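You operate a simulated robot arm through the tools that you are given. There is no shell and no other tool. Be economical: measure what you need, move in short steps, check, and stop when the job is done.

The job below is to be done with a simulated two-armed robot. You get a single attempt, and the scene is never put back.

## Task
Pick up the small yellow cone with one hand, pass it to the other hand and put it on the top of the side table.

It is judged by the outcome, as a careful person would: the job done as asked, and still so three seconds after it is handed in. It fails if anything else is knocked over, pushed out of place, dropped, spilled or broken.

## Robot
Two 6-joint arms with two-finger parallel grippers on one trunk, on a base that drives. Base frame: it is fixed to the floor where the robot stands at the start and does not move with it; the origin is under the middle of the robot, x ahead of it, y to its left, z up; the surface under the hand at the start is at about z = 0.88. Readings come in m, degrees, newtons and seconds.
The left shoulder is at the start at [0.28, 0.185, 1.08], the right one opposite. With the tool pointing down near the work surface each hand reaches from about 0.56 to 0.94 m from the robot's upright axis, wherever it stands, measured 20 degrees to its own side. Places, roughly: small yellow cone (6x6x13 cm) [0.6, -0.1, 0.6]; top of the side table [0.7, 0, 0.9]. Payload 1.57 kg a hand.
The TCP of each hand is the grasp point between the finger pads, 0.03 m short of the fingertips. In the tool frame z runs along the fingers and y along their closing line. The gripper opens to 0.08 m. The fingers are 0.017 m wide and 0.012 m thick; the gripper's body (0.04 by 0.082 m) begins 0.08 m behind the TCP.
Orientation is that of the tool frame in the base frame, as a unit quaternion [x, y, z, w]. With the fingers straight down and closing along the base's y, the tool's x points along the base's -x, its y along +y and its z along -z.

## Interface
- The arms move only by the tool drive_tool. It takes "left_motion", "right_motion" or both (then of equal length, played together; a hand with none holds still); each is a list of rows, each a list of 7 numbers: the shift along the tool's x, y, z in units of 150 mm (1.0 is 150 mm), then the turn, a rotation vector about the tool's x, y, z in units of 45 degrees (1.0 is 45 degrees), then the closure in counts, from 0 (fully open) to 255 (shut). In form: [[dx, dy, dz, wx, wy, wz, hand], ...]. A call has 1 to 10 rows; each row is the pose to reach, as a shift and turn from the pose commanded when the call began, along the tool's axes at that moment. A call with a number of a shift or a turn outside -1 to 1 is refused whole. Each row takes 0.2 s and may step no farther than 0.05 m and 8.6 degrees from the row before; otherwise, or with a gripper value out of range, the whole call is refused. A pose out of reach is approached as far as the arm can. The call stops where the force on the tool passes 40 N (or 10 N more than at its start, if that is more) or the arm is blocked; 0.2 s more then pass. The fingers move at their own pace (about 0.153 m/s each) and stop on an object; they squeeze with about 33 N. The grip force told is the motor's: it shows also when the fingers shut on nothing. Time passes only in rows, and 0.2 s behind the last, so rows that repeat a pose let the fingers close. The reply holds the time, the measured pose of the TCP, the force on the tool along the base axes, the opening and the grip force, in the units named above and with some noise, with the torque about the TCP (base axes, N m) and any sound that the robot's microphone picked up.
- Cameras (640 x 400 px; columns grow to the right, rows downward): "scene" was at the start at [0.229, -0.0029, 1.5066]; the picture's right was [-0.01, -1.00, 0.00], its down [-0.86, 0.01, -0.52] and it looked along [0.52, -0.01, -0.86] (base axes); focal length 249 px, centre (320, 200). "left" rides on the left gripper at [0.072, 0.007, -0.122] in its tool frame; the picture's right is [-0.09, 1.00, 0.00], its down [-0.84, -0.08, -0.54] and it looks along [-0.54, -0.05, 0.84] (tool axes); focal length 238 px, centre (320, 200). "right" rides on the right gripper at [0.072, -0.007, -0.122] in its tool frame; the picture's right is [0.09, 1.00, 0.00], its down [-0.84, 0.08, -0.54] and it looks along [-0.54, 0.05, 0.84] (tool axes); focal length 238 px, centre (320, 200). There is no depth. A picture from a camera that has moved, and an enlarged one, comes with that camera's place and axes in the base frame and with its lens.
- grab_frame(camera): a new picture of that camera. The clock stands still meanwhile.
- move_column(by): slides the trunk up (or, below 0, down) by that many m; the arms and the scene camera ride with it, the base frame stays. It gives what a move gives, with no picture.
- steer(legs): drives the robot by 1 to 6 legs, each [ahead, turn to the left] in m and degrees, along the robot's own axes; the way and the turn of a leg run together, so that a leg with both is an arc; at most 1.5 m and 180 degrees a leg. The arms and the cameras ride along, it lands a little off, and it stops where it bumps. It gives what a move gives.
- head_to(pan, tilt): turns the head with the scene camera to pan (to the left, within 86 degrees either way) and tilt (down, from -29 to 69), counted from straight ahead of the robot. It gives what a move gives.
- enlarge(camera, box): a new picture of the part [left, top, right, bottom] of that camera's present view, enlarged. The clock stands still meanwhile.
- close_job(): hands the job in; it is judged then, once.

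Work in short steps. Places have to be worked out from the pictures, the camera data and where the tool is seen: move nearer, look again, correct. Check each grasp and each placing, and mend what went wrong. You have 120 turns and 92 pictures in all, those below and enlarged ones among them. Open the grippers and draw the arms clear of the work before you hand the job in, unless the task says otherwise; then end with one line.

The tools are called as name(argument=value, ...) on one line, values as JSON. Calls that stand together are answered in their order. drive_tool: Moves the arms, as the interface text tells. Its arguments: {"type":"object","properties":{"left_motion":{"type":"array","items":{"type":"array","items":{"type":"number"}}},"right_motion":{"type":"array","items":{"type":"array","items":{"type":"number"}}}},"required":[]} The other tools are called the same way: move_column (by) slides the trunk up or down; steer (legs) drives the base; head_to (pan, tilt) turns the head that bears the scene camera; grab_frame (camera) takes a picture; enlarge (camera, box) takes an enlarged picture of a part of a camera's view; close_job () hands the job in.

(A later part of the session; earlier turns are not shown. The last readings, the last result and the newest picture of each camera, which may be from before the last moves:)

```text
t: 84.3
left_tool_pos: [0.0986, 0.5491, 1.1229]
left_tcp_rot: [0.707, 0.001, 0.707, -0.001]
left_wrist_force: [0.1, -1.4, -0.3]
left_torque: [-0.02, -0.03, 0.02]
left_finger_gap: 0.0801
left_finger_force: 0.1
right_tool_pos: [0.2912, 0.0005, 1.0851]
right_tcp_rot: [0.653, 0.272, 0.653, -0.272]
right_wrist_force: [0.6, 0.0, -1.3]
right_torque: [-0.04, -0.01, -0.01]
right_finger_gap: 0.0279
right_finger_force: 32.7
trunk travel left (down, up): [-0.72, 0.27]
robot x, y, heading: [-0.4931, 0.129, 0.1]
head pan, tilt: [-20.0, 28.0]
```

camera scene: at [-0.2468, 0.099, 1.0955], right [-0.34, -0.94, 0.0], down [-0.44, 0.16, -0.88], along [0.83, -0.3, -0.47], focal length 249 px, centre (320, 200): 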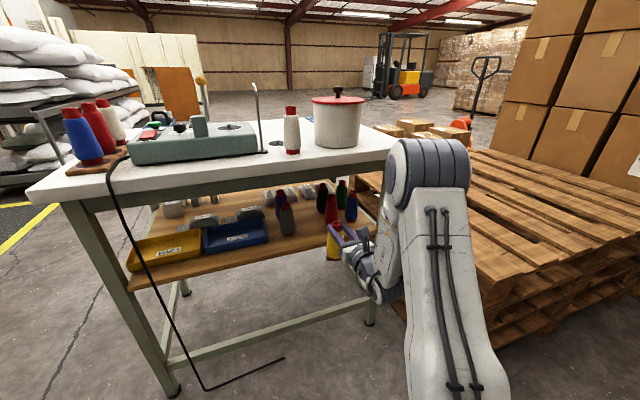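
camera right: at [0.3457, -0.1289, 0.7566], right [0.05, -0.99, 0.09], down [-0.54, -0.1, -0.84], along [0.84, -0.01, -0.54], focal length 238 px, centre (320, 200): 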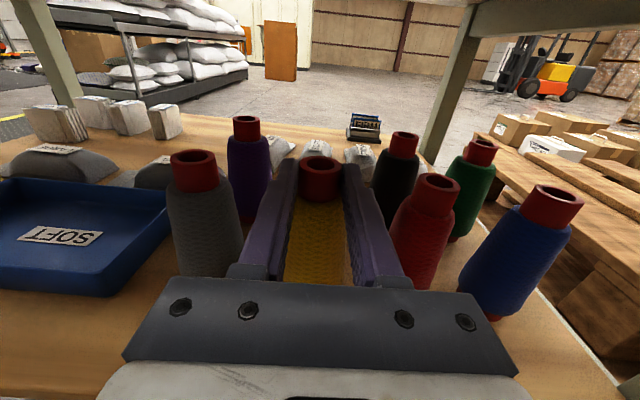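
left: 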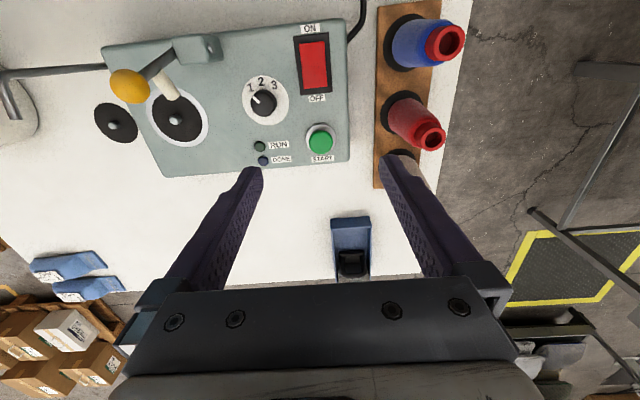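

Right hand holds the cone at (0.291, 0.0) yaw 45°. Now I yaw the left hand right and lower it to the yarn-body height (~1.03).

drive_tool(left_motion=[[-0.1, 0, 0, -0.18, 0, 0, 0], [-0.25, 0, 0, -0.36, 0, 0, 0], [-0.4, 0, 0, -0.54, 0, 0, 0], [-0.5, 0, 0, -0.72, 0, 0, 0], [-0.6, 0.1, 0, -0.9, 0, 0, 0], [-0.65, 0.3, 0, -1, 0, 0, 0]])

head_to(pan=0, tilt=48)

grab_frame(camera="scene")

```text
t: 85.7
left_tool_pos: [0.0982, 0.5047, 1.0266]
left_tcp_rot: [0.653, -0.271, 0.653, 0.271]
left_wrist_force: [0.1, -1.0, -0.2]
left_torque: [0.01, 0.0, -0.01]
left_finger_gap: 0.0802
left_finger_force: 0.1
right_tool_pos: [0.291, -0.0001, 1.0842]
right_tcp_rot: [0.653, 0.273, 0.652, -0.273]
right_wrist_force: [0.1, 0.4, -1.2]
right_torque: [-0.01, 0.01, -0.01]
right_finger_gap: 0.028
right_finger_force: 32.5
trunk travel left (down, up): [-0.72, 0.27]
robot x, y, heading: [-0.4928, 0.1316, 0.3]
head pan, tilt: [-20.0, 28.0]
```

```text
t: 86.6
left_tool_pos: [0.0987, 0.505, 1.0265]
left_tcp_rot: [0.653, -0.27, 0.654, 0.27]
left_wrist_force: [0.5, 0.1, 0.4]
left_torque: [0.01, 0.03, -0.01]
left_finger_gap: 0.0799
left_finger_force: 0.0
right_tool_pos: [0.2906, -0.0001, 1.0844]
right_tcp_rot: [0.653, 0.272, 0.652, -0.272]
right_wrist_force: [-0.1, -0.3, -1.5]
right_torque: [-0.02, -0.02, -0.01]
right_finger_gap: 0.0279
right_finger_force: 32.6
trunk travel left (down, up): [-0.72, 0.27]
robot x, y, heading: [-0.4944, 0.1299, 0.3]
head pan, tilt: [0.0, 48.0]
```

```text
37 pictures are left
camera scene: at [-0.2537, 0.1301, 1.4656], right [0.0, -1.0, 0.0], down [-0.74, 0.0, -0.67], along [0.67, 0.0, -0.74], focal length 249 px, centre (320, 200)
```

scene: 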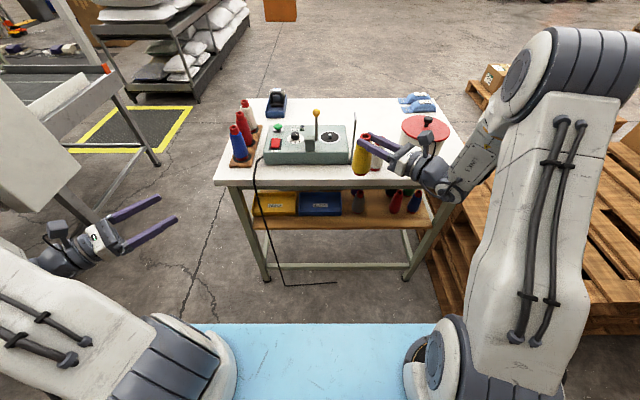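

Bringing the left hand diagonally in toward a pre-grasp point about 0.15 m from the cone.

drive_tool(left_motion=[[0, 0.23, 0.23, 0, 0, 0, 0], [0, 0.46, 0.46, 0, 0, 0, 0], [0, 0.69, 0.69, 0, 0, 0, 0], [0, 0.92, 0.92, 0, 0, 0, 0]])

drive_tool(left_motion=[[0, 0.15, 0.25, 0, 0, 0, 0], [0, 0.3, 0.5, 0, 0, 0, 0], [0, 0.42, 0.75, 0, 0, 0, 0], [0, 0.55, 1.0, 0, 0, 0, 0]])

grab_frame(camera="left")

grab_frame(camera="scene")

```text
t: 87.6
left_tool_pos: [0.1063, 0.315, 1.0228]
left_tcp_rot: [0.653, -0.271, 0.653, 0.271]
left_wrist_force: [0.4, 0.2, 1.0]
left_torque: [0.0, 0.04, -0.01]
left_finger_gap: 0.0801
left_finger_force: 0.0
left hand out of reach, approached as far as the arm can: row 4
right_tool_pos: [0.2905, 0.0005, 1.0847]
right_tcp_rot: [0.653, 0.272, 0.652, -0.272]
right_wrist_force: [0.3, 0.8, -1.6]
right_torque: [-0.02, 0.03, -0.02]
right_finger_gap: 0.0279
right_finger_force: 33.2
trunk travel left (down, up): [-0.72, 0.27]
robot x, y, heading: [-0.4929, 0.1299, -0.0]
head pan, tilt: [0.0, 48.0]
```

```text
t: 88.6
left_tool_pos: [0.1667, 0.1522, 1.0148]
left_tcp_rot: [0.653, -0.271, 0.653, 0.271]
left_wrist_force: [-0.3, 0.4, 0.6]
left_torque: [0.0, 0.0, -0.02]
left_finger_gap: 0.0801
left_finger_force: 0.1
left hand out of reach, approached as far as the arm can: row 1, 2, 3, 4
right_tool_pos: [0.2914, -0.0002, 1.0858]
right_tcp_rot: [0.653, 0.272, 0.652, -0.272]
right_wrist_force: [-0.9, 0.4, -1.4]
right_torque: [-0.06, -0.02, -0.04]
right_finger_gap: 0.0281
right_finger_force: 33.3
trunk travel left (down, up): [-0.72, 0.27]
robot x, y, heading: [-0.4953, 0.134, 0.5]
head pan, tilt: [0.0, 48.0]
```

```text
36 pictures are left
camera left: at [0.0759, 0.2314, 1.0857], right [-0.7, -0.7, -0.09], down [-0.33, 0.44, -0.84], along [0.63, -0.56, -0.54], focal length 238 px, centre (320, 200)
```

left: 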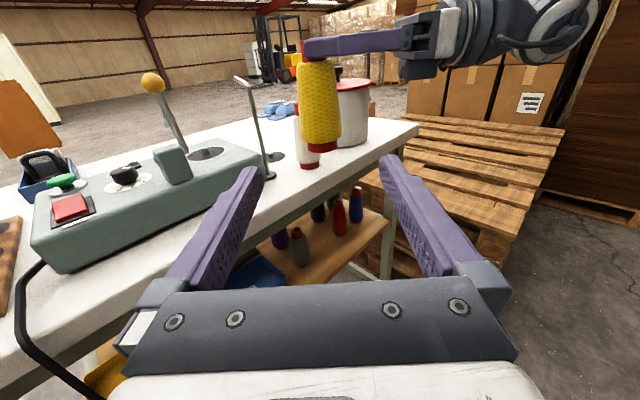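

```text
35 pictures are left
camera scene: at [-0.2537, 0.1305, 1.4655], right [0.0, -1.0, 0.0], down [-0.74, 0.0, -0.67], along [0.67, 0.0, -0.74], focal length 249 px, centre (320, 200)
```

scene: 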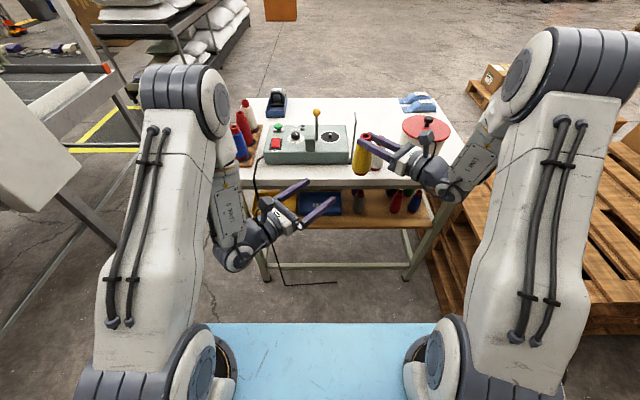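

I check the cone location precisely in enlarged views.

enlarge(camera="scene", box=[260, 110, 420, 240])

enlarge(camera="left", box=[240, 20, 440, 180])

```text
3.08 times, centred on (340, 175) of scene
camera zoom: at [-0.2537, 0.1305, 1.4655], right [0.0, -1.0, 0.0], down [-0.74, 0.0, -0.67], along [0.67, 0.0, -0.74], focal length 767 px, centre (258, 277)
```

zoom: 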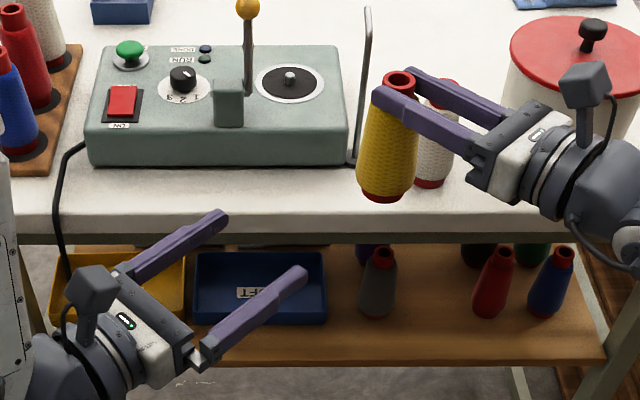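

```text
2.50 times, centred on (340, 100) of left
camera zoom: at [0.0759, 0.2314, 1.0857], right [-0.7, -0.7, -0.09], down [-0.33, 0.44, -0.84], along [0.63, -0.56, -0.54], focal length 596 px, centre (270, 450)
```

zoom: 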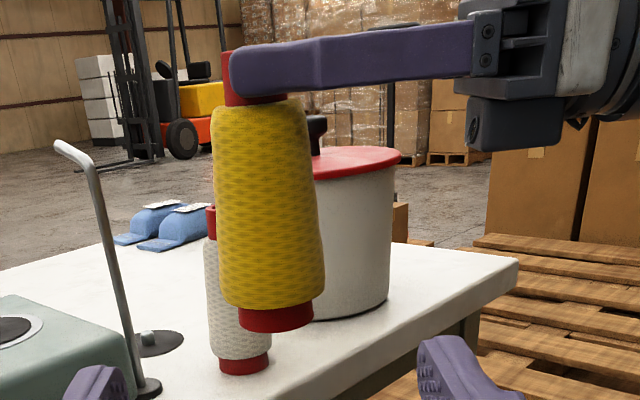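

The cone axis is ≈(0.304, 0.013), z 0.97–1.10, directly along the left hand's line. I advance the left hand most of the way and check.

drive_tool(left_motion=[[0.03, 0, 0.2, 0, 0, 0, 0], [0.06, 0, 0.45, 0, 0, 0, 0], [0.06, 0, 0.7, 0, 0, 0, 0], [0.06, 0, 0.8, 0, 0, 0, 0]])

grab_frame(camera="left")

enlarge(camera="scene", box=[260, 110, 420, 240])

```text
t: 89.6
left_tool_pos: [0.2518, 0.0657, 1.024]
left_tcp_rot: [0.654, -0.269, 0.654, 0.27]
left_wrist_force: [0.4, 0.3, 0.3]
left_torque: [-0.01, 0.04, 0.04]
left_finger_gap: 0.0799
left_finger_force: 0.0
right_tool_pos: [0.291, -0.0002, 1.0849]
right_tcp_rot: [0.653, 0.272, 0.653, -0.272]
right_wrist_force: [0.4, -0.5, -1.5]
right_torque: [-0.02, -0.01, -0.02]
right_finger_gap: 0.028
right_finger_force: 32.8
trunk travel left (down, up): [-0.72, 0.27]
robot x, y, heading: [-0.491, 0.1334, 0.1]
head pan, tilt: [0.0, 48.0]
```

```text
32 pictures are left
camera left: at [0.161, 0.146, 1.0959], right [-0.7, -0.71, -0.09], down [-0.33, 0.44, -0.84], along [0.63, -0.56, -0.54], focal length 238 px, centre (320, 200)
```

left: 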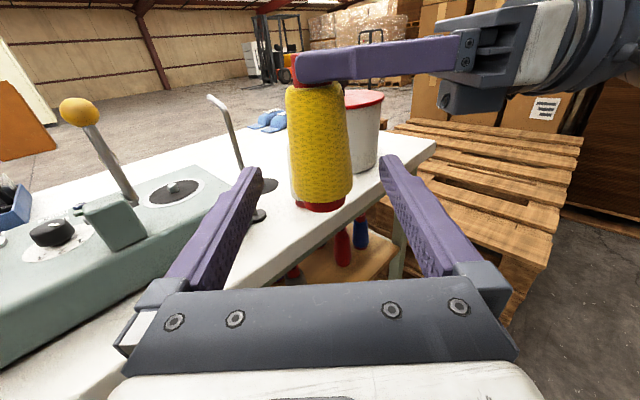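

```text
3.08 times, centred on (340, 175) of scene
camera zoom: at [-0.2537, 0.13, 1.4655], right [0.0, -1.0, 0.0], down [-0.74, 0.0, -0.67], along [0.67, 0.0, -0.74], focal length 767 px, centre (258, 277)
```

zoom: 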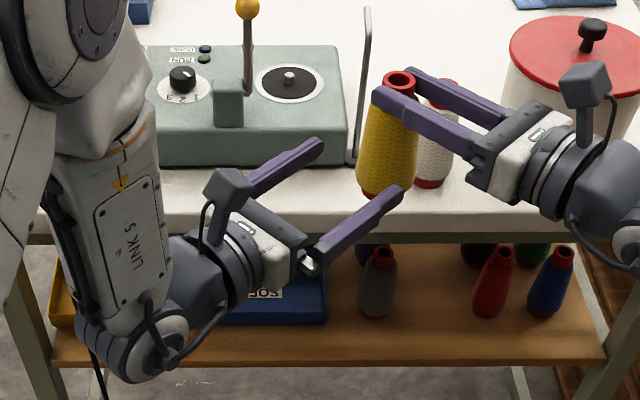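

Well centred. Advance the last ~67 mm and close the left hand on the yarn body.

drive_tool(left_motion=[[0, 0, 0.15, 0, 0, 0, 0], [0, 0, 0.3, 0, 0, 0, 0], [0, 0, 0.45, 0, 0, 0, 0]])

grab_frame(camera="left")

```text
t: 90.4
left_tool_pos: [0.3004, 0.019, 1.0239]
left_tcp_rot: [0.654, -0.27, 0.653, 0.27]
left_wrist_force: [0.3, -0.3, -0.2]
left_torque: [0.0, -0.01, -0.02]
left_finger_gap: 0.0798
left_finger_force: 0.0
right_tool_pos: [0.2902, -0.0005, 1.0865]
right_tcp_rot: [0.653, 0.271, 0.653, -0.271]
right_wrist_force: [-0.2, 0.1, -0.4]
right_torque: [0.0, 0.02, 0.01]
right_finger_gap: 0.0278
right_finger_force: 33.2
trunk travel left (down, up): [-0.72, 0.27]
robot x, y, heading: [-0.4951, 0.1331, 0.3]
head pan, tilt: [0.0, 48.0]
```

```text
30 pictures are left
camera left: at [0.2091, 0.099, 1.0955], right [-0.7, -0.71, -0.09], down [-0.33, 0.44, -0.84], along [0.63, -0.56, -0.54], focal length 238 px, centre (320, 200)
```

left: 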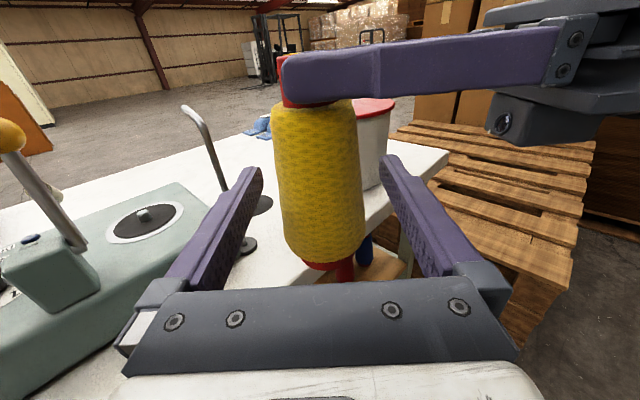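

Cone lies between the left pads, about 8 mm ahead of the TCP. Close the left hand.

drive_tool(left_motion=[[0, 0, 0, 0, 0, 0, 40], [0, 0, 0, 0, 0, 0, 70], [0, 0, 0, 0, 0, 0, 255], [0, 0, 0, 0, 0, 0, 255], [0, 0, 0, 0, 0, 0, 255]])

grab_frame(camera="left")

```text
t: 91.6
left_tool_pos: [0.3003, 0.0191, 1.023]
left_tcp_rot: [0.654, -0.271, 0.653, 0.271]
left_wrist_force: [0.7, -1.2, 0.2]
left_torque: [0.03, 0.05, 0.0]
left_finger_gap: 0.0476
left_finger_force: 33.1
right_tool_pos: [0.2907, 0.0004, 1.0857]
right_tcp_rot: [0.653, 0.272, 0.653, -0.272]
right_wrist_force: [-0.1, 1.3, -0.6]
right_torque: [0.0, 0.0, 0.02]
right_finger_gap: 0.0277
right_finger_force: 33.2
trunk travel left (down, up): [-0.72, 0.27]
robot x, y, heading: [-0.4956, 0.1344, 0.2]
head pan, tilt: [0.0, 48.0]
```

```text
29 pictures are left
camera left: at [0.209, 0.0991, 1.0956], right [-0.7, -0.7, -0.09], down [-0.33, 0.44, -0.84], along [0.63, -0.56, -0.54], focal length 238 px, centre (320, 200)
```

left: 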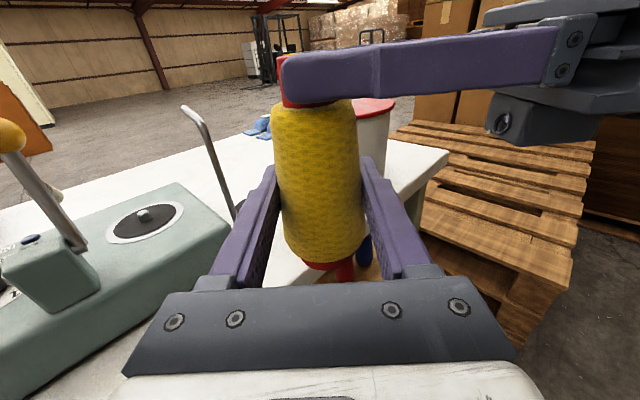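

Left grips firmly (0.0476 m). Release with the right and withdraw it along its fingers.

drive_tool(right_motion=[[0, 0, 0, 0, 0, 0, 150], [0, 0, 0, 0, 0, 0, 80], [0, 0, 0, 0, 0, 0, 80], [0, 0, -0.2, 0, 0, 0, 80], [0, 0, -0.45, 0, 0, 0, 80], [0.05, 0.1, -0.65, 0, 0, 0, 80]])

grab_frame(camera="left")

grab_frame(camera="scene")

```text
t: 93.0
left_tool_pos: [0.3013, 0.0207, 1.0232]
left_tcp_rot: [0.654, -0.27, 0.653, 0.27]
left_wrist_force: [0.3, 0.4, -0.1]
left_torque: [-0.01, 0.01, -0.01]
left_finger_gap: 0.0478
left_finger_force: 33.4
right_tool_pos: [0.2342, -0.0793, 1.0925]
right_tcp_rot: [0.653, 0.272, 0.653, -0.272]
right_wrist_force: [-0.3, -0.3, 0.1]
right_torque: [-0.01, -0.02, -0.02]
right_finger_gap: 0.0551
right_finger_force: 0.0
trunk travel left (down, up): [-0.72, 0.27]
robot x, y, heading: [-0.4927, 0.134, 0.2]
head pan, tilt: [0.0, 48.0]
```

```text
28 pictures are left
camera left: at [0.2091, 0.0994, 1.0956], right [-0.7, -0.71, -0.09], down [-0.33, 0.44, -0.84], along [0.63, -0.56, -0.54], focal length 238 px, centre (320, 200)
```

left: 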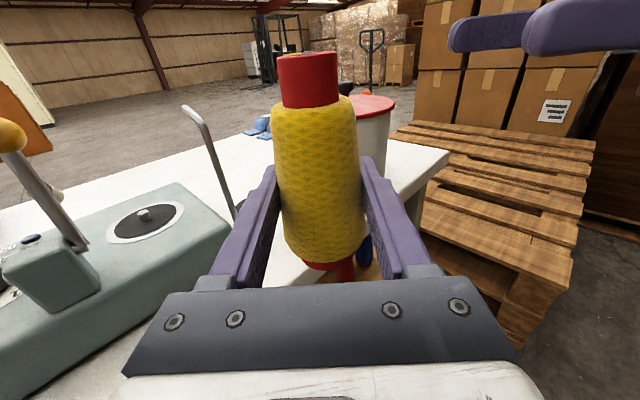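

```text
27 pictures are left
camera scene: at [-0.2536, 0.1302, 1.4655], right [0.0, -1.0, 0.0], down [-0.74, 0.0, -0.67], along [0.67, 0.0, -0.74], focal length 249 px, centre (320, 200)
```

scene: 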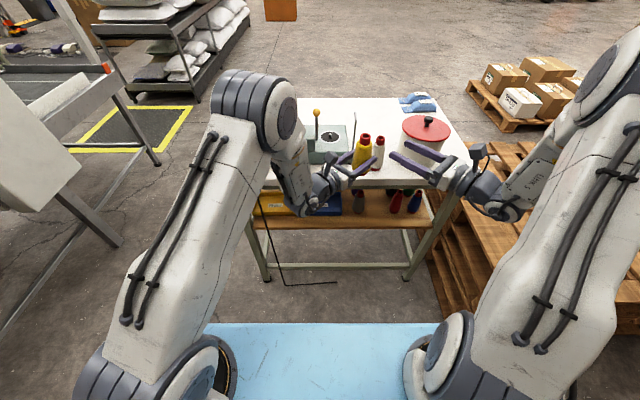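

Handover done. I retract the left hand with yellow, and position the right in front of the white cone (white's TCP place was (0.4225, −0.0625, 0.994), yaw 22°).

drive_tool(left_motion=[[0.1, 0, -0.2, 0, 0, 0, 255], [0.2, 0, -0.45, 0, 0, 0, 255], [0.2, 0, -0.7, 0, 0, 0, 255], [0.2, 0, -0.95, 0, 0, 0, 255]])

drive_tool(right_motion=[[0, 0, 0, -0.18, 0, 0, 80], [0, 0, 0, -0.36, 0, 0, 80], [0, 0, 0, -0.51, 0, 0, 80], [-0.2, 0.1, 0, -0.51, 0, 0, 80], [-0.4, 0.15, 0, -0.51, 0, 0, 80], [-0.6, 0.15, 0, -0.51, 0, 0, 80]])

```text
t: 94.0
left_tool_pos: [0.1994, 0.1195, 1.0547]
left_tcp_rot: [0.654, -0.271, 0.653, 0.271]
left_wrist_force: [-0.2, 0.3, -1.0]
left_torque: [0.03, 0.02, 0.03]
left_finger_gap: 0.0479
left_finger_force: 33.0
right_tool_pos: [0.2333, -0.0801, 1.0929]
right_tcp_rot: [0.653, 0.272, 0.653, -0.272]
right_wrist_force: [-0.3, -0.2, -0.5]
right_torque: [-0.04, -0.02, -0.02]
right_finger_gap: 0.0551
right_finger_force: 0.1
trunk travel left (down, up): [-0.72, 0.27]
robot x, y, heading: [-0.4922, 0.1329, 0.3]
head pan, tilt: [0.0, 48.0]
```

```text
t: 95.4
left_tool_pos: [0.1993, 0.1193, 1.0553]
left_tcp_rot: [0.653, -0.271, 0.653, 0.271]
left_wrist_force: [0.0, -0.2, -1.7]
left_torque: [0.0, 0.04, -0.03]
left_finger_gap: 0.0478
left_finger_force: 32.8
right_tool_pos: [0.2482, -0.0944, 1.0031]
right_tcp_rot: [0.694, 0.136, 0.694, -0.136]
right_wrist_force: [-0.3, -0.1, -0.2]
right_torque: [-0.01, 0.0, 0.01]
right_finger_gap: 0.0549
right_finger_force: 0.1
trunk travel left (down, up): [-0.72, 0.27]
robot x, y, heading: [-0.4968, 0.1294, 0.3]
head pan, tilt: [0.0, 48.0]
```

Aligning laterally and approaching white, with a check before the last part.

drive_tool(right_motion=[[-0.03, 0.12, 0, 0, 0, 0, 80], [-0.06, 0.246, 0.1, 0, 0, 0, 80], [-0.06, 0.246, 0.4, 0, 0, 0, 80], [-0.06, 0.246, 0.7, 0, 0, 0, 80]])

grab_frame(camera="right")

```text
t: 96.4
left_tool_pos: [0.1984, 0.118, 1.0555]
left_tcp_rot: [0.654, -0.27, 0.653, 0.27]
left_wrist_force: [-0.3, 0.5, -1.5]
left_torque: [0.05, 0.01, -0.01]
left_finger_gap: 0.0476
left_finger_force: 33.1
right_tool_pos: [0.3585, -0.0892, 0.9946]
right_tcp_rot: [0.694, 0.137, 0.694, -0.138]
right_wrist_force: [-0.6, 0.3, 0.5]
right_torque: [0.0, 0.0, 0.02]
right_finger_gap: 0.055
right_finger_force: 0.1
trunk travel left (down, up): [-0.72, 0.27]
robot x, y, heading: [-0.4937, 0.1317, 0.1]
head pan, tilt: [0.0, 48.0]
```

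```text
26 pictures are left
camera right: at [0.2441, -0.1297, 1.0667], right [0.38, -0.92, 0.09], down [-0.47, -0.28, -0.84], along [0.8, 0.27, -0.54], focal length 238 px, centre (320, 200)
```

right: 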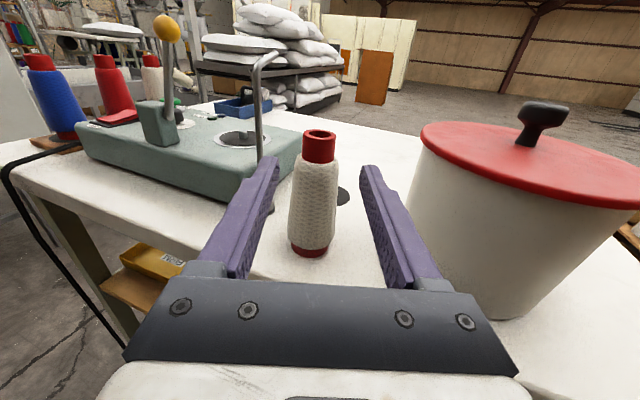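

Aligned. Advance the remaining 69 mm.

drive_tool(right_motion=[[0, 0, 0.2, 0, 0, 0, 80], [0, 0, 0.4, 0, 0, 0, 80], [0, 0, 0.46, 0, 0, 0, 80]])

enlarge(camera="right", box=[240, 130, 420, 290])

```text
t: 97.2
left_tool_pos: [0.2, 0.1192, 1.054]
left_tcp_rot: [0.654, -0.27, 0.654, 0.27]
left_wrist_force: [0.0, -0.8, -1.9]
left_torque: [0.03, -0.04, 0.01]
left_finger_gap: 0.0475
left_finger_force: 33.3
right_tool_pos: [0.4223, -0.0645, 0.9923]
right_tcp_rot: [0.695, 0.136, 0.693, -0.137]
right_wrist_force: [0.1, -0.1, -0.5]
right_torque: [0.02, 0.01, -0.01]
right_finger_gap: 0.0549
right_finger_force: 0.1
trunk travel left (down, up): [-0.72, 0.27]
robot x, y, heading: [-0.4973, 0.1281, 0.4]
head pan, tilt: [0.0, 48.0]
```

```text
2.50 times, centred on (330, 210) of right
camera zoom: at [0.3077, -0.1032, 1.0658], right [0.38, -0.92, 0.09], down [-0.47, -0.28, -0.84], along [0.8, 0.27, -0.54], focal length 596 px, centre (295, 175)
```

zoom: 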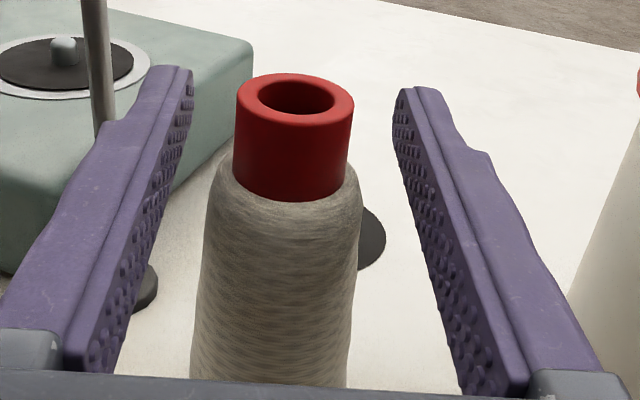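

Same relative pose as before. Close, lift 45 mm, and withdraw.

drive_tool(right_motion=[[0, 0, 0, 0, 0, 0, 120], [0, 0, 0, 0, 0, 0, 155], [0, 0, 0, 0, 0, 0, 255], [0, 0, 0, 0, 0, 0, 255], [0.15, 0, 0, 0, 0, 0, 255], [0.35, 0, 0, 0, 0, 0, 255]])

enlarge(camera="right", box=[240, 130, 420, 290])

```text
t: 98.6
left_tool_pos: [0.1995, 0.119, 1.0559]
left_tcp_rot: [0.653, -0.271, 0.654, 0.27]
left_wrist_force: [-0.5, -0.4, -1.5]
left_torque: [0.02, -0.01, -0.01]
left_finger_gap: 0.0477
left_finger_force: 33.2
right_tool_pos: [0.4228, -0.0635, 1.0458]
right_tcp_rot: [0.694, 0.137, 0.693, -0.137]
right_wrist_force: [0.2, 0.7, -1.3]
right_torque: [0.0, 0.02, 0.04]
right_finger_gap: 0.0282
right_finger_force: 33.1
trunk travel left (down, up): [-0.72, 0.27]
robot x, y, heading: [-0.4954, 0.1313, 0.0]
head pan, tilt: [0.0, 48.0]
```

```text
2.50 times, centred on (330, 210) of right
camera zoom: at [0.3076, -0.1028, 1.1193], right [0.38, -0.92, 0.09], down [-0.47, -0.28, -0.84], along [0.8, 0.27, -0.54], focal length 596 px, centre (295, 175)
```

zoom: 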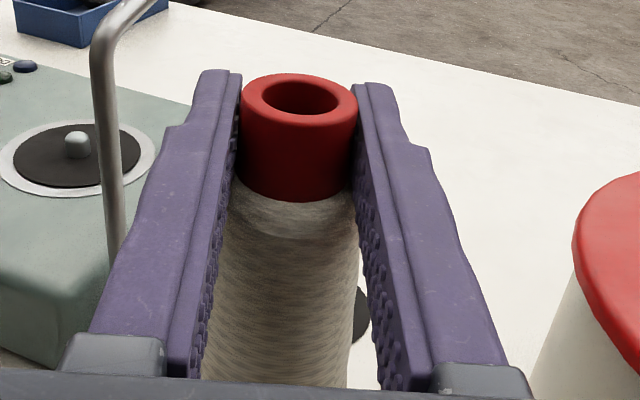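

White held again. Retract in front of the table, with the yaw returned to ~8°.

drive_tool(right_motion=[[0, 0, -0.25, 0, 0, 0, 255], [0, 0, -0.5, 0, 0, 0, 255], [0, 0, -0.75, 0, 0, 0, 255], [0, 0, -0.97, 0, 0, 0, 255], [0, 0, -0.97, -0.15, 0, 0, 255], [0, 0, -0.97, -0.31, 0, 0, 255]])

drive_tool(left_motion=[[0, -0.1, -0.1, 0, 0, 0, 255]])

grab_frame(camera="scene")

```text
t: 100.0
left_tool_pos: [0.1977, 0.1185, 1.0547]
left_tcp_rot: [0.653, -0.27, 0.654, 0.27]
left_wrist_force: [-0.3, -0.6, -1.9]
left_torque: [0.01, 0.01, 0.02]
left_finger_gap: 0.0476
left_finger_force: 32.8
right_tool_pos: [0.288, -0.1199, 1.0461]
right_tcp_rot: [0.705, 0.05, 0.706, -0.05]
right_wrist_force: [1.1, 0.1, -0.4]
right_torque: [0.01, 0.01, 0.04]
right_finger_gap: 0.0281
right_finger_force: 32.7
trunk travel left (down, up): [-0.72, 0.27]
robot x, y, heading: [-0.4921, 0.1322, -0.0]
head pan, tilt: [0.0, 48.0]
```

```text
t: 100.4
left_tool_pos: [0.1988, 0.1397, 1.0544]
left_tcp_rot: [0.653, -0.271, 0.653, 0.271]
left_wrist_force: [-0.5, -0.3, -2.2]
left_torque: [0.03, -0.01, 0.0]
left_finger_gap: 0.0476
left_finger_force: 33.1
right_tool_pos: [0.2882, -0.1185, 1.047]
right_tcp_rot: [0.705, 0.049, 0.706, -0.049]
right_wrist_force: [0.4, -0.3, -0.9]
right_torque: [-0.01, -0.03, 0.03]
right_finger_gap: 0.0282
right_finger_force: 32.9
trunk travel left (down, up): [-0.72, 0.27]
robot x, y, heading: [-0.4933, 0.1306, 0.1]
head pan, tilt: [0.0, 48.0]
```

```text
23 pictures are left
camera scene: at [-0.2538, 0.1298, 1.4655], right [0.0, -1.0, 0.0], down [-0.74, 0.0, -0.67], along [0.67, 0.0, -0.74], focal length 249 px, centre (320, 200)
```

scene: 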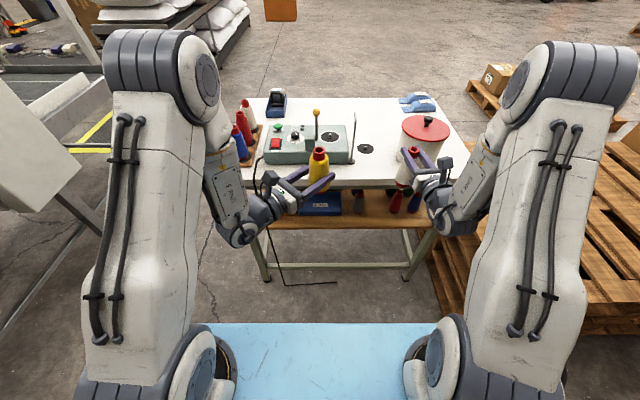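

All arm parts stay in front of x≈0.36, so lowering is safe. Trunk down 0.359 m.

move_column(by=-0.359)

grab_frame(camera="right")

```text
t: 103.8
left_tool_pos: [0.1985, 0.1396, 0.6959]
left_tcp_rot: [0.654, -0.27, 0.653, 0.27]
left_wrist_force: [-0.3, 0.5, -1.3]
left_torque: [0.01, 0.05, -0.02]
left_finger_gap: 0.0476
left_finger_force: 33.1
right_tool_pos: [0.2881, -0.1193, 0.6874]
right_tcp_rot: [0.705, 0.051, 0.706, -0.051]
right_wrist_force: [0.8, -0.6, -0.8]
right_torque: [-0.01, 0.01, 0.02]
right_finger_gap: 0.0276
right_finger_force: 32.6
trunk travel left (down, up): [-0.361, 0.629]
robot x, y, heading: [-0.4901, 0.1306, 0.2]
head pan, tilt: [0.0, 48.0]
```

```text
22 pictures are left
camera right: at [0.1667, -0.1292, 0.7604], right [0.14, -0.99, 0.09], down [-0.53, -0.15, -0.84], along [0.84, 0.07, -0.54], focal length 238 px, centre (320, 200)
```

right: 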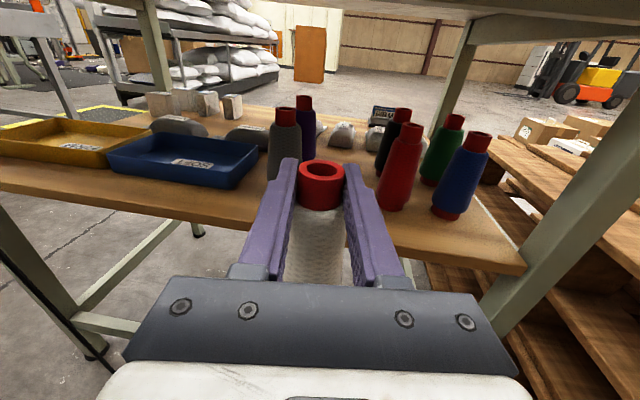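

Moving white back toward its home along the same corridor.

drive_tool(right_motion=[[0, 0.06, 0.2, 0, 0, 0, 255], [0, 0.11, 0.45, 0, 0, 0, 255], [0, 0.16, 0.7, 0, 0, 0, 255], [0, 0.2, 0.92, 0, 0, 0, 255]])

```text
t: 104.8
left_tool_pos: [0.1986, 0.14, 0.6947]
left_tcp_rot: [0.653, -0.271, 0.653, 0.271]
left_wrist_force: [0.3, 0.0, -1.1]
left_torque: [0.01, 0.03, 0.01]
left_finger_gap: 0.0473
left_finger_force: 32.4
right_tool_pos: [0.4292, -0.1287, 0.6871]
right_tcp_rot: [0.706, 0.05, 0.704, -0.051]
right_wrist_force: [-1.4, 0.5, -0.3]
right_torque: [0.02, 0.01, 0.03]
right_finger_gap: 0.0278
right_finger_force: 32.7
trunk travel left (down, up): [-0.361, 0.629]
robot x, y, heading: [-0.4925, 0.1336, 0.1]
head pan, tilt: [0.0, 48.0]
```

On track; remaining 58 mm.

drive_tool(right_motion=[[0, 0.015, 0.13, 0, 0, 0, 255], [0, 0.03, 0.26, 0, 0, 0, 255], [0, 0.044, 0.384, 0, 0, 0, 255]])

grab_frame(camera="right")

```text
t: 105.7
left_tool_pos: [0.1979, 0.1396, 0.6948]
left_tcp_rot: [0.653, -0.271, 0.654, 0.27]
left_wrist_force: [-0.8, 0.1, -0.9]
left_torque: [-0.02, 0.03, -0.01]
left_finger_gap: 0.0477
left_finger_force: 32.9
right_tool_pos: [0.487, -0.1287, 0.6871]
right_tcp_rot: [0.705, 0.05, 0.705, -0.05]
right_wrist_force: [0.5, -0.6, -0.5]
right_torque: [-0.01, -0.02, 0.01]
right_finger_gap: 0.0276
right_finger_force: 33.0
trunk travel left (down, up): [-0.361, 0.629]
robot x, y, heading: [-0.4942, 0.1323, 0.2]
head pan, tilt: [0.0, 48.0]
```

```text
21 pictures are left
camera right: at [0.3657, -0.1375, 0.7601], right [0.14, -0.99, 0.09], down [-0.53, -0.15, -0.84], along [0.84, 0.07, -0.54], focal length 238 px, centre (320, 200)
```

right: 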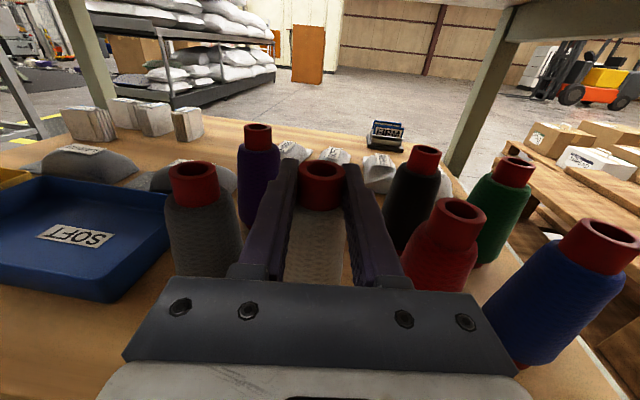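

Lowering: 11 mm, then 1.5 mm steps watching force.

drive_tool(right_motion=[[-0.04, -0.01, 0, 0, 0, 0, 255], [-0.075, -0.01, 0, 0, 0, 0, 255]])

drive_tool(right_motion=[[-0.01, 0, 0, 0, 0, 0, 255], [-0.01, 0, 0, 0, 0, 0, 255]])

drive_tool(right_motion=[[-0.01, 0, 0, 0, 0, 0, 255], [-0.01, 0, 0, 0, 0, 0, 255]])

```text
t: 106.2
left_tool_pos: [0.1984, 0.1408, 0.6948]
left_tcp_rot: [0.654, -0.27, 0.654, 0.27]
left_wrist_force: [0.3, -0.6, -1.9]
left_torque: [0.02, 0.04, 0.03]
left_finger_gap: 0.0479
left_finger_force: 32.9
right_tool_pos: [0.4873, -0.1259, 0.6764]
right_tcp_rot: [0.705, 0.05, 0.705, -0.05]
right_wrist_force: [0.1, -0.4, -0.6]
right_torque: [-0.02, 0.04, 0.01]
right_finger_gap: 0.028
right_finger_force: 33.4
trunk travel left (down, up): [-0.361, 0.629]
robot x, y, heading: [-0.4959, 0.1306, 0.0]
head pan, tilt: [0.0, 48.0]
```

```text
t: 106.8
left_tool_pos: [0.1995, 0.1404, 0.6967]
left_tcp_rot: [0.654, -0.271, 0.653, 0.271]
left_wrist_force: [-0.1, -0.7, -1.7]
left_torque: [0.02, 0.03, 0.0]
left_finger_gap: 0.0475
left_finger_force: 32.5
right_tool_pos: [0.4869, -0.1251, 0.6745]
right_tcp_rot: [0.706, 0.05, 0.705, -0.051]
right_wrist_force: [-1.0, 0.0, -1.3]
right_torque: [-0.02, 0.0, 0.0]
right_finger_gap: 0.0278
right_finger_force: 32.9
trunk travel left (down, up): [-0.361, 0.629]
robot x, y, heading: [-0.4959, 0.1279, 0.2]
head pan, tilt: [0.0, 48.0]
```

```text
t: 107.5
left_tool_pos: [0.2004, 0.1402, 0.6956]
left_tcp_rot: [0.654, -0.27, 0.653, 0.27]
left_wrist_force: [0.0, -0.7, -1.5]
left_torque: [-0.02, -0.01, 0.01]
left_finger_gap: 0.0477
left_finger_force: 32.9
right_tool_pos: [0.4873, -0.1266, 0.6735]
right_tcp_rot: [0.705, 0.051, 0.705, -0.051]
right_wrist_force: [-0.2, 0.2, 0.2]
right_torque: [-0.02, -0.02, -0.02]
right_finger_gap: 0.0281
right_finger_force: 33.1
trunk travel left (down, up): [-0.361, 0.629]
robot x, y, heading: [-0.495, 0.1331, 0.1]
head pan, tilt: [0.0, 48.0]
```

Near contact; two more ~1 mm steps.

drive_tool(right_motion=[[-0.008, 0, 0, 0, 0, 0, 255], [-0.008, 0, 0, 0, 0, 0, 255]])

drive_tool(right_motion=[[-0.006, 0, 0, 0, 0, 0, 255], [-0.006, 0, 0, 0, 0, 0, 255]])

```text
t: 108.0
left_tool_pos: [0.1986, 0.1395, 0.6956]
left_tcp_rot: [0.654, -0.269, 0.653, 0.27]
left_wrist_force: [-0.1, -0.2, -1.4]
left_torque: [0.04, -0.01, -0.03]
left_finger_gap: 0.0477
left_finger_force: 32.7
right_tool_pos: [0.4867, -0.1258, 0.6741]
right_tcp_rot: [0.705, 0.051, 0.706, -0.051]
right_wrist_force: [-0.1, 0.3, 4.0]
right_torque: [-0.13, 0.06, 0.0]
right_finger_gap: 0.0278
right_finger_force: 32.2
trunk travel left (down, up): [-0.361, 0.629]
robot x, y, heading: [-0.4928, 0.1325, 0.3]
head pan, tilt: [0.0, 48.0]
```

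```text
t: 108.7
left_tool_pos: [0.1981, 0.14, 0.6958]
left_tcp_rot: [0.654, -0.269, 0.654, 0.27]
left_wrist_force: [-0.3, 0.2, -1.2]
left_torque: [0.02, -0.02, 0.02]
left_finger_gap: 0.0474
left_finger_force: 33.3
right_tool_pos: [0.4874, -0.1255, 0.6735]
right_tcp_rot: [0.704, 0.051, 0.707, -0.051]
right_wrist_force: [-1.1, 0.5, 8.6]
right_torque: [-0.12, 0.12, 0.03]
right_finger_gap: 0.0279
right_finger_force: 32.9
trunk travel left (down, up): [-0.361, 0.629]
robot x, y, heading: [-0.4928, 0.1306, -0.0]
head pan, tilt: [0.0, 48.0]
```

Contact (8.6 N). Relieve, open slightly, raise off the shoulder, then open slowly.

drive_tool(right_motion=[[0.012, 0, 0, 0, 0, 0, 255], [0.012, 0, 0, 0, 0, 0, 255], [0.012, 0, 0, 0, 0, 0, 155], [0.012, 0, 0, 0, 0, 0, 150], [0.03, 0, 0, 0, 0, 0, 148], [0.045, 0, 0, 0, 0, 0, 146], [0.045, 0, 0, 0, 0, 0, 130]])

grab_frame(camera="right")

```text
t: 110.2
left_tool_pos: [0.1999, 0.1398, 0.6953]
left_tcp_rot: [0.653, -0.271, 0.654, 0.271]
left_wrist_force: [-0.5, 0.0, -1.1]
left_torque: [0.04, 0.0, 0.02]
left_finger_gap: 0.0473
left_finger_force: 32.9
right_tool_pos: [0.486, -0.1256, 0.679]
right_tcp_rot: [0.706, 0.051, 0.704, -0.051]
right_wrist_force: [0.7, -0.5, 0.4]
right_torque: [0.04, -0.03, -0.02]
right_finger_gap: 0.0393
right_finger_force: 0.0
trunk travel left (down, up): [-0.361, 0.629]
robot x, y, heading: [-0.4955, 0.1316, 0.2]
head pan, tilt: [0.0, 48.0]
```

```text
20 pictures are left
camera right: at [0.3651, -0.1354, 0.7507], right [0.14, -0.99, 0.09], down [-0.53, -0.15, -0.84], along [0.84, 0.07, -0.54], focal length 238 px, centre (320, 200)
```

right: 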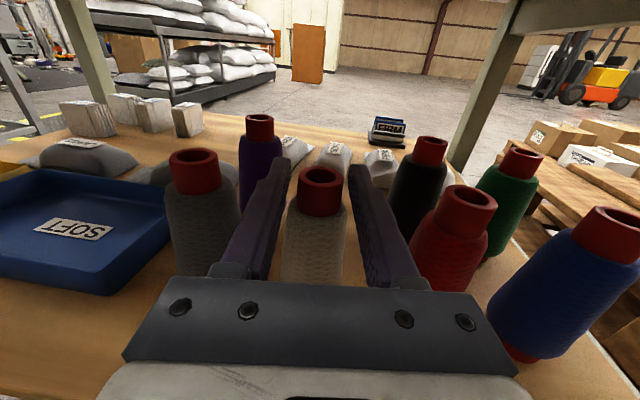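

White is back and upright. Open and withdraw straight back.

drive_tool(right_motion=[[0, 0, 0, 0, 0, 0, 80], [0, -0.035, -0.23, 0, 0, 0, 80], [0, -0.07, -0.461, 0, 0, 0, 80], [0, -0.105, -0.69, 0, 0, 0, 80], [0, -0.12, -0.95, 0, 0, 0, 80]])

drive_tool(right_motion=[[0, 0.03, -0.25, 0, 0, 0, 80], [0, 0.06, -0.4, 0, 0, 0, 80]])

enlarge(camera="right", box=[210, 80, 450, 230])

```text
t: 111.5
left_tool_pos: [0.1989, 0.1401, 0.6951]
left_tcp_rot: [0.653, -0.27, 0.654, 0.269]
left_wrist_force: [-0.2, 0.3, -1.2]
left_torque: [0.0, -0.04, -0.03]
left_finger_gap: 0.0477
left_finger_force: 32.8
right_tool_pos: [0.3422, -0.1281, 0.6786]
right_tcp_rot: [0.705, 0.051, 0.706, -0.051]
right_wrist_force: [0.8, -0.3, -0.2]
right_torque: [0.02, 0.01, 0.0]
right_finger_gap: 0.0549
right_finger_force: 0.1
trunk travel left (down, up): [-0.361, 0.629]
robot x, y, heading: [-0.4944, 0.1307, 0.0]
head pan, tilt: [0.0, 48.0]
```

```text
t: 112.0
left_tool_pos: [0.1996, 0.1407, 0.6962]
left_tcp_rot: [0.653, -0.271, 0.653, 0.271]
left_wrist_force: [-0.7, -1.0, -1.2]
left_torque: [-0.01, 0.0, -0.01]
left_finger_gap: 0.0478
left_finger_force: 33.0
right_tool_pos: [0.2842, -0.1459, 0.679]
right_tcp_rot: [0.705, 0.051, 0.706, -0.051]
right_wrist_force: [0.5, -0.5, -0.4]
right_torque: [0.03, 0.03, 0.0]
right_finger_gap: 0.0549
right_finger_force: 0.0
trunk travel left (down, up): [-0.361, 0.629]
robot x, y, heading: [-0.4916, 0.1298, 0.0]
head pan, tilt: [0.0, 48.0]
```

```text
2.67 times, centred on (330, 155) of right
camera zoom: at [0.1633, -0.1567, 0.7509], right [0.14, -0.99, 0.09], down [-0.52, -0.15, -0.84], along [0.84, 0.07, -0.54], focal length 636 px, centre (293, 320)
```

zoom: 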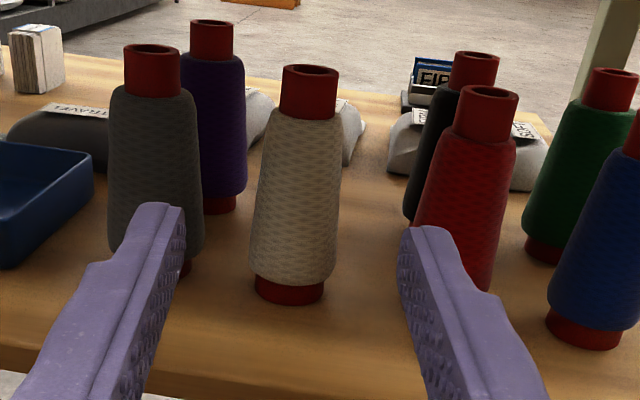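

White is restored in line with gray and red. Now move the right hand aside, and raise the trunk 0.36 m.

drive_tool(right_motion=[[0, 0.25, 0, -0.05, 0, 0, 80], [0, 0.5, 0, -0.1, 0, 0, 80], [0, 0.8, -0.05, -0.15, 0, 0, 80]])

move_column(by=0.37)

grab_frame(camera="scene")

```text
t: 112.8
left_tool_pos: [0.1992, 0.1407, 0.6959]
left_tcp_rot: [0.654, -0.27, 0.654, 0.27]
left_wrist_force: [0.7, -0.1, -1.2]
left_torque: [0.0, 0.0, 0.0]
left_finger_gap: 0.0472
left_finger_force: 32.7
right_tool_pos: [0.2952, -0.2659, 0.6778]
right_tcp_rot: [0.707, 0.009, 0.707, -0.009]
right_wrist_force: [0.0, 0.5, 0.4]
right_torque: [0.0, 0.0, 0.0]
right_finger_gap: 0.055
right_finger_force: 0.0
trunk travel left (down, up): [-0.361, 0.629]
robot x, y, heading: [-0.4901, 0.1318, 0.0]
head pan, tilt: [0.0, 48.0]
```

```text
t: 116.4
left_tool_pos: [0.1993, 0.1404, 1.0662]
left_tcp_rot: [0.654, -0.27, 0.653, 0.27]
left_wrist_force: [-0.3, 0.5, -0.6]
left_torque: [0.05, 0.03, -0.01]
left_finger_gap: 0.0476
left_finger_force: 33.2
right_tool_pos: [0.2952, -0.2656, 1.0472]
right_tcp_rot: [0.707, 0.009, 0.707, -0.009]
right_wrist_force: [0.5, 0.3, -0.3]
right_torque: [0.02, 0.0, 0.03]
right_finger_gap: 0.0546
right_finger_force: 0.0
trunk travel left (down, up): [-0.731, 0.259]
robot x, y, heading: [-0.4952, 0.1314, 0.3]
head pan, tilt: [0.0, 48.0]
```

```text
18 pictures are left
camera scene: at [-0.2537, 0.13, 1.4765], right [0.0, -1.0, 0.0], down [-0.74, 0.0, -0.67], along [0.67, 0.0, -0.74], focal length 249 px, centre (320, 200)
```

scene: 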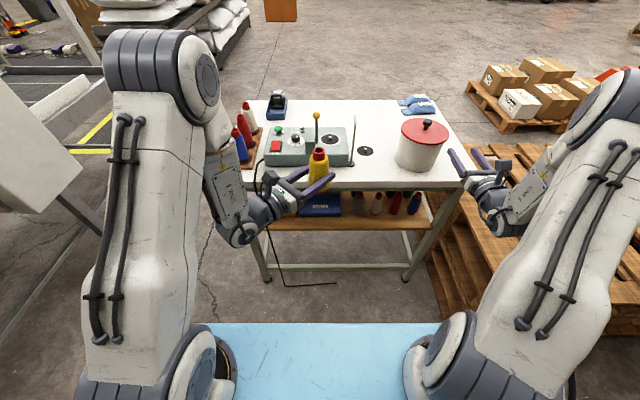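

Clear spot where white stood. I move the left hand along its pointing direction to ≈(0.415, −0.065).

drive_tool(left_motion=[[0, -0.01, 0.25, 0, 0, 0, 255], [0, -0.02, 0.5, 0, 0, 0, 255], [0, -0.03, 0.75, 0, 0, 0, 255], [0, -0.049, 1.0, 0, 0, 0, 255]])

drive_tool(left_motion=[[0, 0, 0.25, 0, 0, 0, 255], [0, 0, 0.5, 0, 0, 0, 255], [0, 0, 0.75, 0, 0, 0, 255], [0, 0, 0.985, 0, 0, 0, 255]])

grab_frame(camera="left")

enlarge(camera="scene", box=[260, 90, 460, 230])

```text
t: 117.4
left_tool_pos: [0.3131, 0.0397, 1.0662]
left_tcp_rot: [0.654, -0.27, 0.653, 0.27]
left_wrist_force: [0.9, 0.2, -1.7]
left_torque: [0.0, -0.01, 0.0]
left_finger_gap: 0.0477
left_finger_force: 33.1
right_tool_pos: [0.2952, -0.2664, 1.0478]
right_tcp_rot: [0.707, 0.01, 0.707, -0.01]
right_wrist_force: [0.3, -0.9, -0.2]
right_torque: [-0.01, -0.02, -0.02]
right_finger_gap: 0.0548
right_finger_force: 0.1
trunk travel left (down, up): [-0.731, 0.259]
robot x, y, heading: [-0.4906, 0.1313, 0.2]
head pan, tilt: [0.0, 48.0]
```

```text
t: 118.4
left_tool_pos: [0.415, -0.0644, 1.0654]
left_tcp_rot: [0.654, -0.27, 0.653, 0.27]
left_wrist_force: [0.1, -0.7, -1.0]
left_torque: [0.02, 0.0, -0.01]
left_finger_gap: 0.0475
left_finger_force: 33.2
right_tool_pos: [0.2948, -0.2663, 1.0478]
right_tcp_rot: [0.707, 0.009, 0.707, -0.009]
right_wrist_force: [-0.4, -0.2, -0.6]
right_torque: [0.0, -0.02, -0.02]
right_finger_gap: 0.0549
right_finger_force: 0.0
trunk travel left (down, up): [-0.731, 0.259]
robot x, y, heading: [-0.4934, 0.1319, 0.1]
head pan, tilt: [0.0, 48.0]
```

```text
17 pictures are left
camera left: at [0.3241, 0.0154, 1.137], right [-0.7, -0.7, -0.09], down [-0.33, 0.44, -0.84], along [0.63, -0.56, -0.54], focal length 238 px, centre (320, 200)
```

left: 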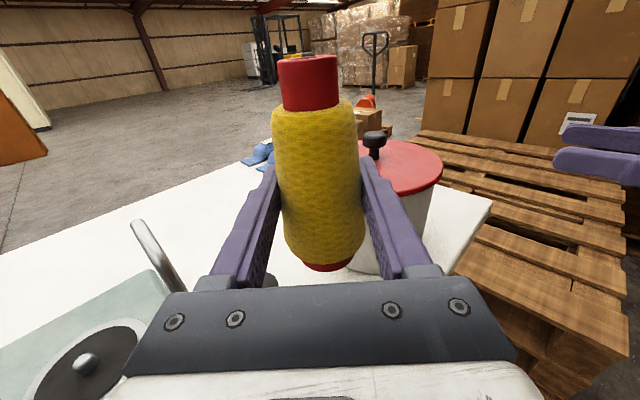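

```text
2.86 times, centred on (360, 160) of scene
camera zoom: at [-0.2539, 0.1301, 1.4765], right [0.0, -1.0, 0.0], down [-0.74, 0.0, -0.67], along [0.67, 0.0, -0.74], focal length 713 px, centre (206, 314)
```

zoom: 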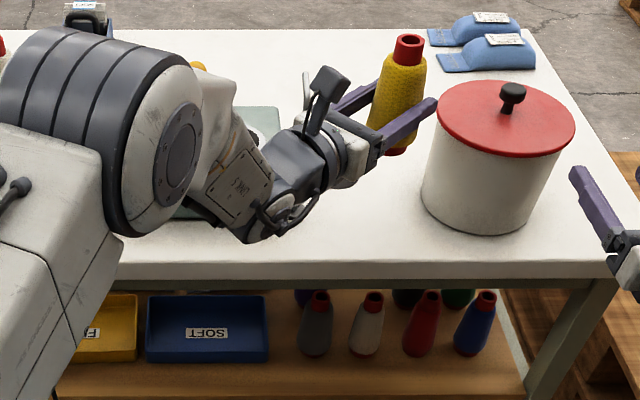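

Clear of rod and pot. Lower the left hand to ~6 mm above expected contact (TCP z≈0.94).

drive_tool(left_motion=[[-0.2, 0, 0, 0, 0, 0, 255], [-0.4, 0, 0, 0, 0, 0, 255], [-0.6, 0, 0, 0, 0, 0, 255], [-0.7, 0, 0, 0, 0, 0, 255]])

enlarge(camera="scene", box=[280, 100, 420, 210])

```text
t: 119.4
left_tool_pos: [0.4161, -0.0662, 0.9597]
left_tcp_rot: [0.653, -0.27, 0.654, 0.27]
left_wrist_force: [0.5, -0.3, -2.0]
left_torque: [0.05, 0.0, -0.01]
left_finger_gap: 0.0474
left_finger_force: 33.2
right_tool_pos: [0.2954, -0.2649, 1.0476]
right_tcp_rot: [0.707, 0.01, 0.707, -0.01]
right_wrist_force: [0.1, 0.0, 0.1]
right_torque: [-0.03, -0.01, -0.04]
right_finger_gap: 0.0549
right_finger_force: 0.1
trunk travel left (down, up): [-0.731, 0.259]
robot x, y, heading: [-0.494, 0.1305, 0.2]
head pan, tilt: [0.0, 48.0]
```

```text
3.64 times, centred on (350, 155) of scene
camera zoom: at [-0.2537, 0.1299, 1.4765], right [0.0, -1.0, 0.0], down [-0.74, 0.0, -0.67], along [0.67, 0.0, -0.74], focal length 907 px, centre (211, 364)
```

zoom: 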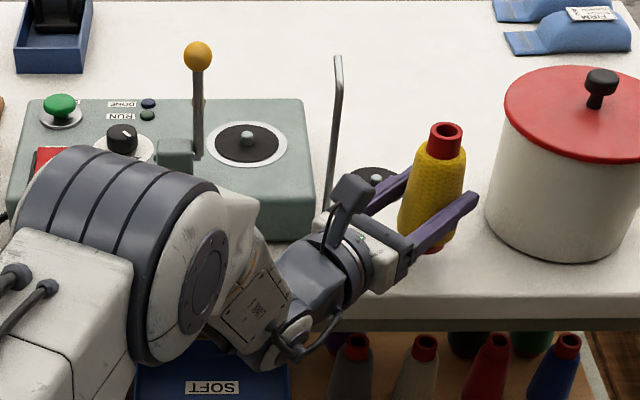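

Good clearance. Continue down in fine steps.

drive_tool(left_motion=[[-0.06, 0, 0, 0, 0, 0, 255], [-0.12, 0, 0, 0, 0, 0, 255]])

drive_tool(left_motion=[[-0.015, 0, 0, 0, 0, 0, 255], [-0.025, 0, 0, 0, 0, 0, 255]])

drive_tool(left_motion=[[-0.01, 0, 0, 0, 0, 0, 255], [-0.01, 0, 0, 0, 0, 0, 255]])

```text
t: 120.0
left_tool_pos: [0.4164, -0.0663, 0.9433]
left_tcp_rot: [0.653, -0.271, 0.653, 0.271]
left_wrist_force: [-0.1, -0.1, -1.4]
left_torque: [-0.01, 0.01, -0.02]
left_finger_gap: 0.0474
left_finger_force: 33.4
right_tool_pos: [0.2944, -0.2663, 1.0488]
right_tcp_rot: [0.707, 0.01, 0.707, -0.01]
right_wrist_force: [-0.5, 0.1, 0.4]
right_torque: [0.01, -0.01, 0.0]
right_finger_gap: 0.055
right_finger_force: 0.0
trunk travel left (down, up): [-0.731, 0.259]
robot x, y, heading: [-0.4924, 0.1294, 0.3]
head pan, tilt: [0.0, 48.0]
```

```text
t: 120.6
left_tool_pos: [0.4154, -0.0647, 0.939]
left_tcp_rot: [0.653, -0.27, 0.654, 0.27]
left_wrist_force: [-0.5, 0.3, -1.7]
left_torque: [-0.02, 0.01, 0.0]
left_finger_gap: 0.0476
left_finger_force: 32.9
right_tool_pos: [0.2946, -0.2669, 1.046]
right_tcp_rot: [0.707, 0.01, 0.707, -0.01]
right_wrist_force: [0.7, -0.5, -0.3]
right_torque: [0.0, 0.0, 0.02]
right_finger_gap: 0.0549
right_finger_force: 0.0
trunk travel left (down, up): [-0.731, 0.259]
robot x, y, heading: [-0.4948, 0.1281, 0.3]
head pan, tilt: [0.0, 48.0]
```

```text
t: 121.2
left_tool_pos: [0.4156, -0.0651, 0.9377]
left_tcp_rot: [0.654, -0.27, 0.653, 0.271]
left_wrist_force: [-0.1, 0.2, -1.1]
left_torque: [0.01, -0.04, 0.04]
left_finger_gap: 0.0473
left_finger_force: 32.5
right_tool_pos: [0.2951, -0.2677, 1.0468]
right_tcp_rot: [0.707, 0.009, 0.707, -0.009]
right_wrist_force: [-0.3, 0.3, 0.4]
right_torque: [-0.02, 0.02, 0.0]
right_finger_gap: 0.055
right_finger_force: 0.1
trunk travel left (down, up): [-0.731, 0.259]
robot x, y, heading: [-0.4959, 0.1309, 0.3]
head pan, tilt: [0.0, 48.0]
```

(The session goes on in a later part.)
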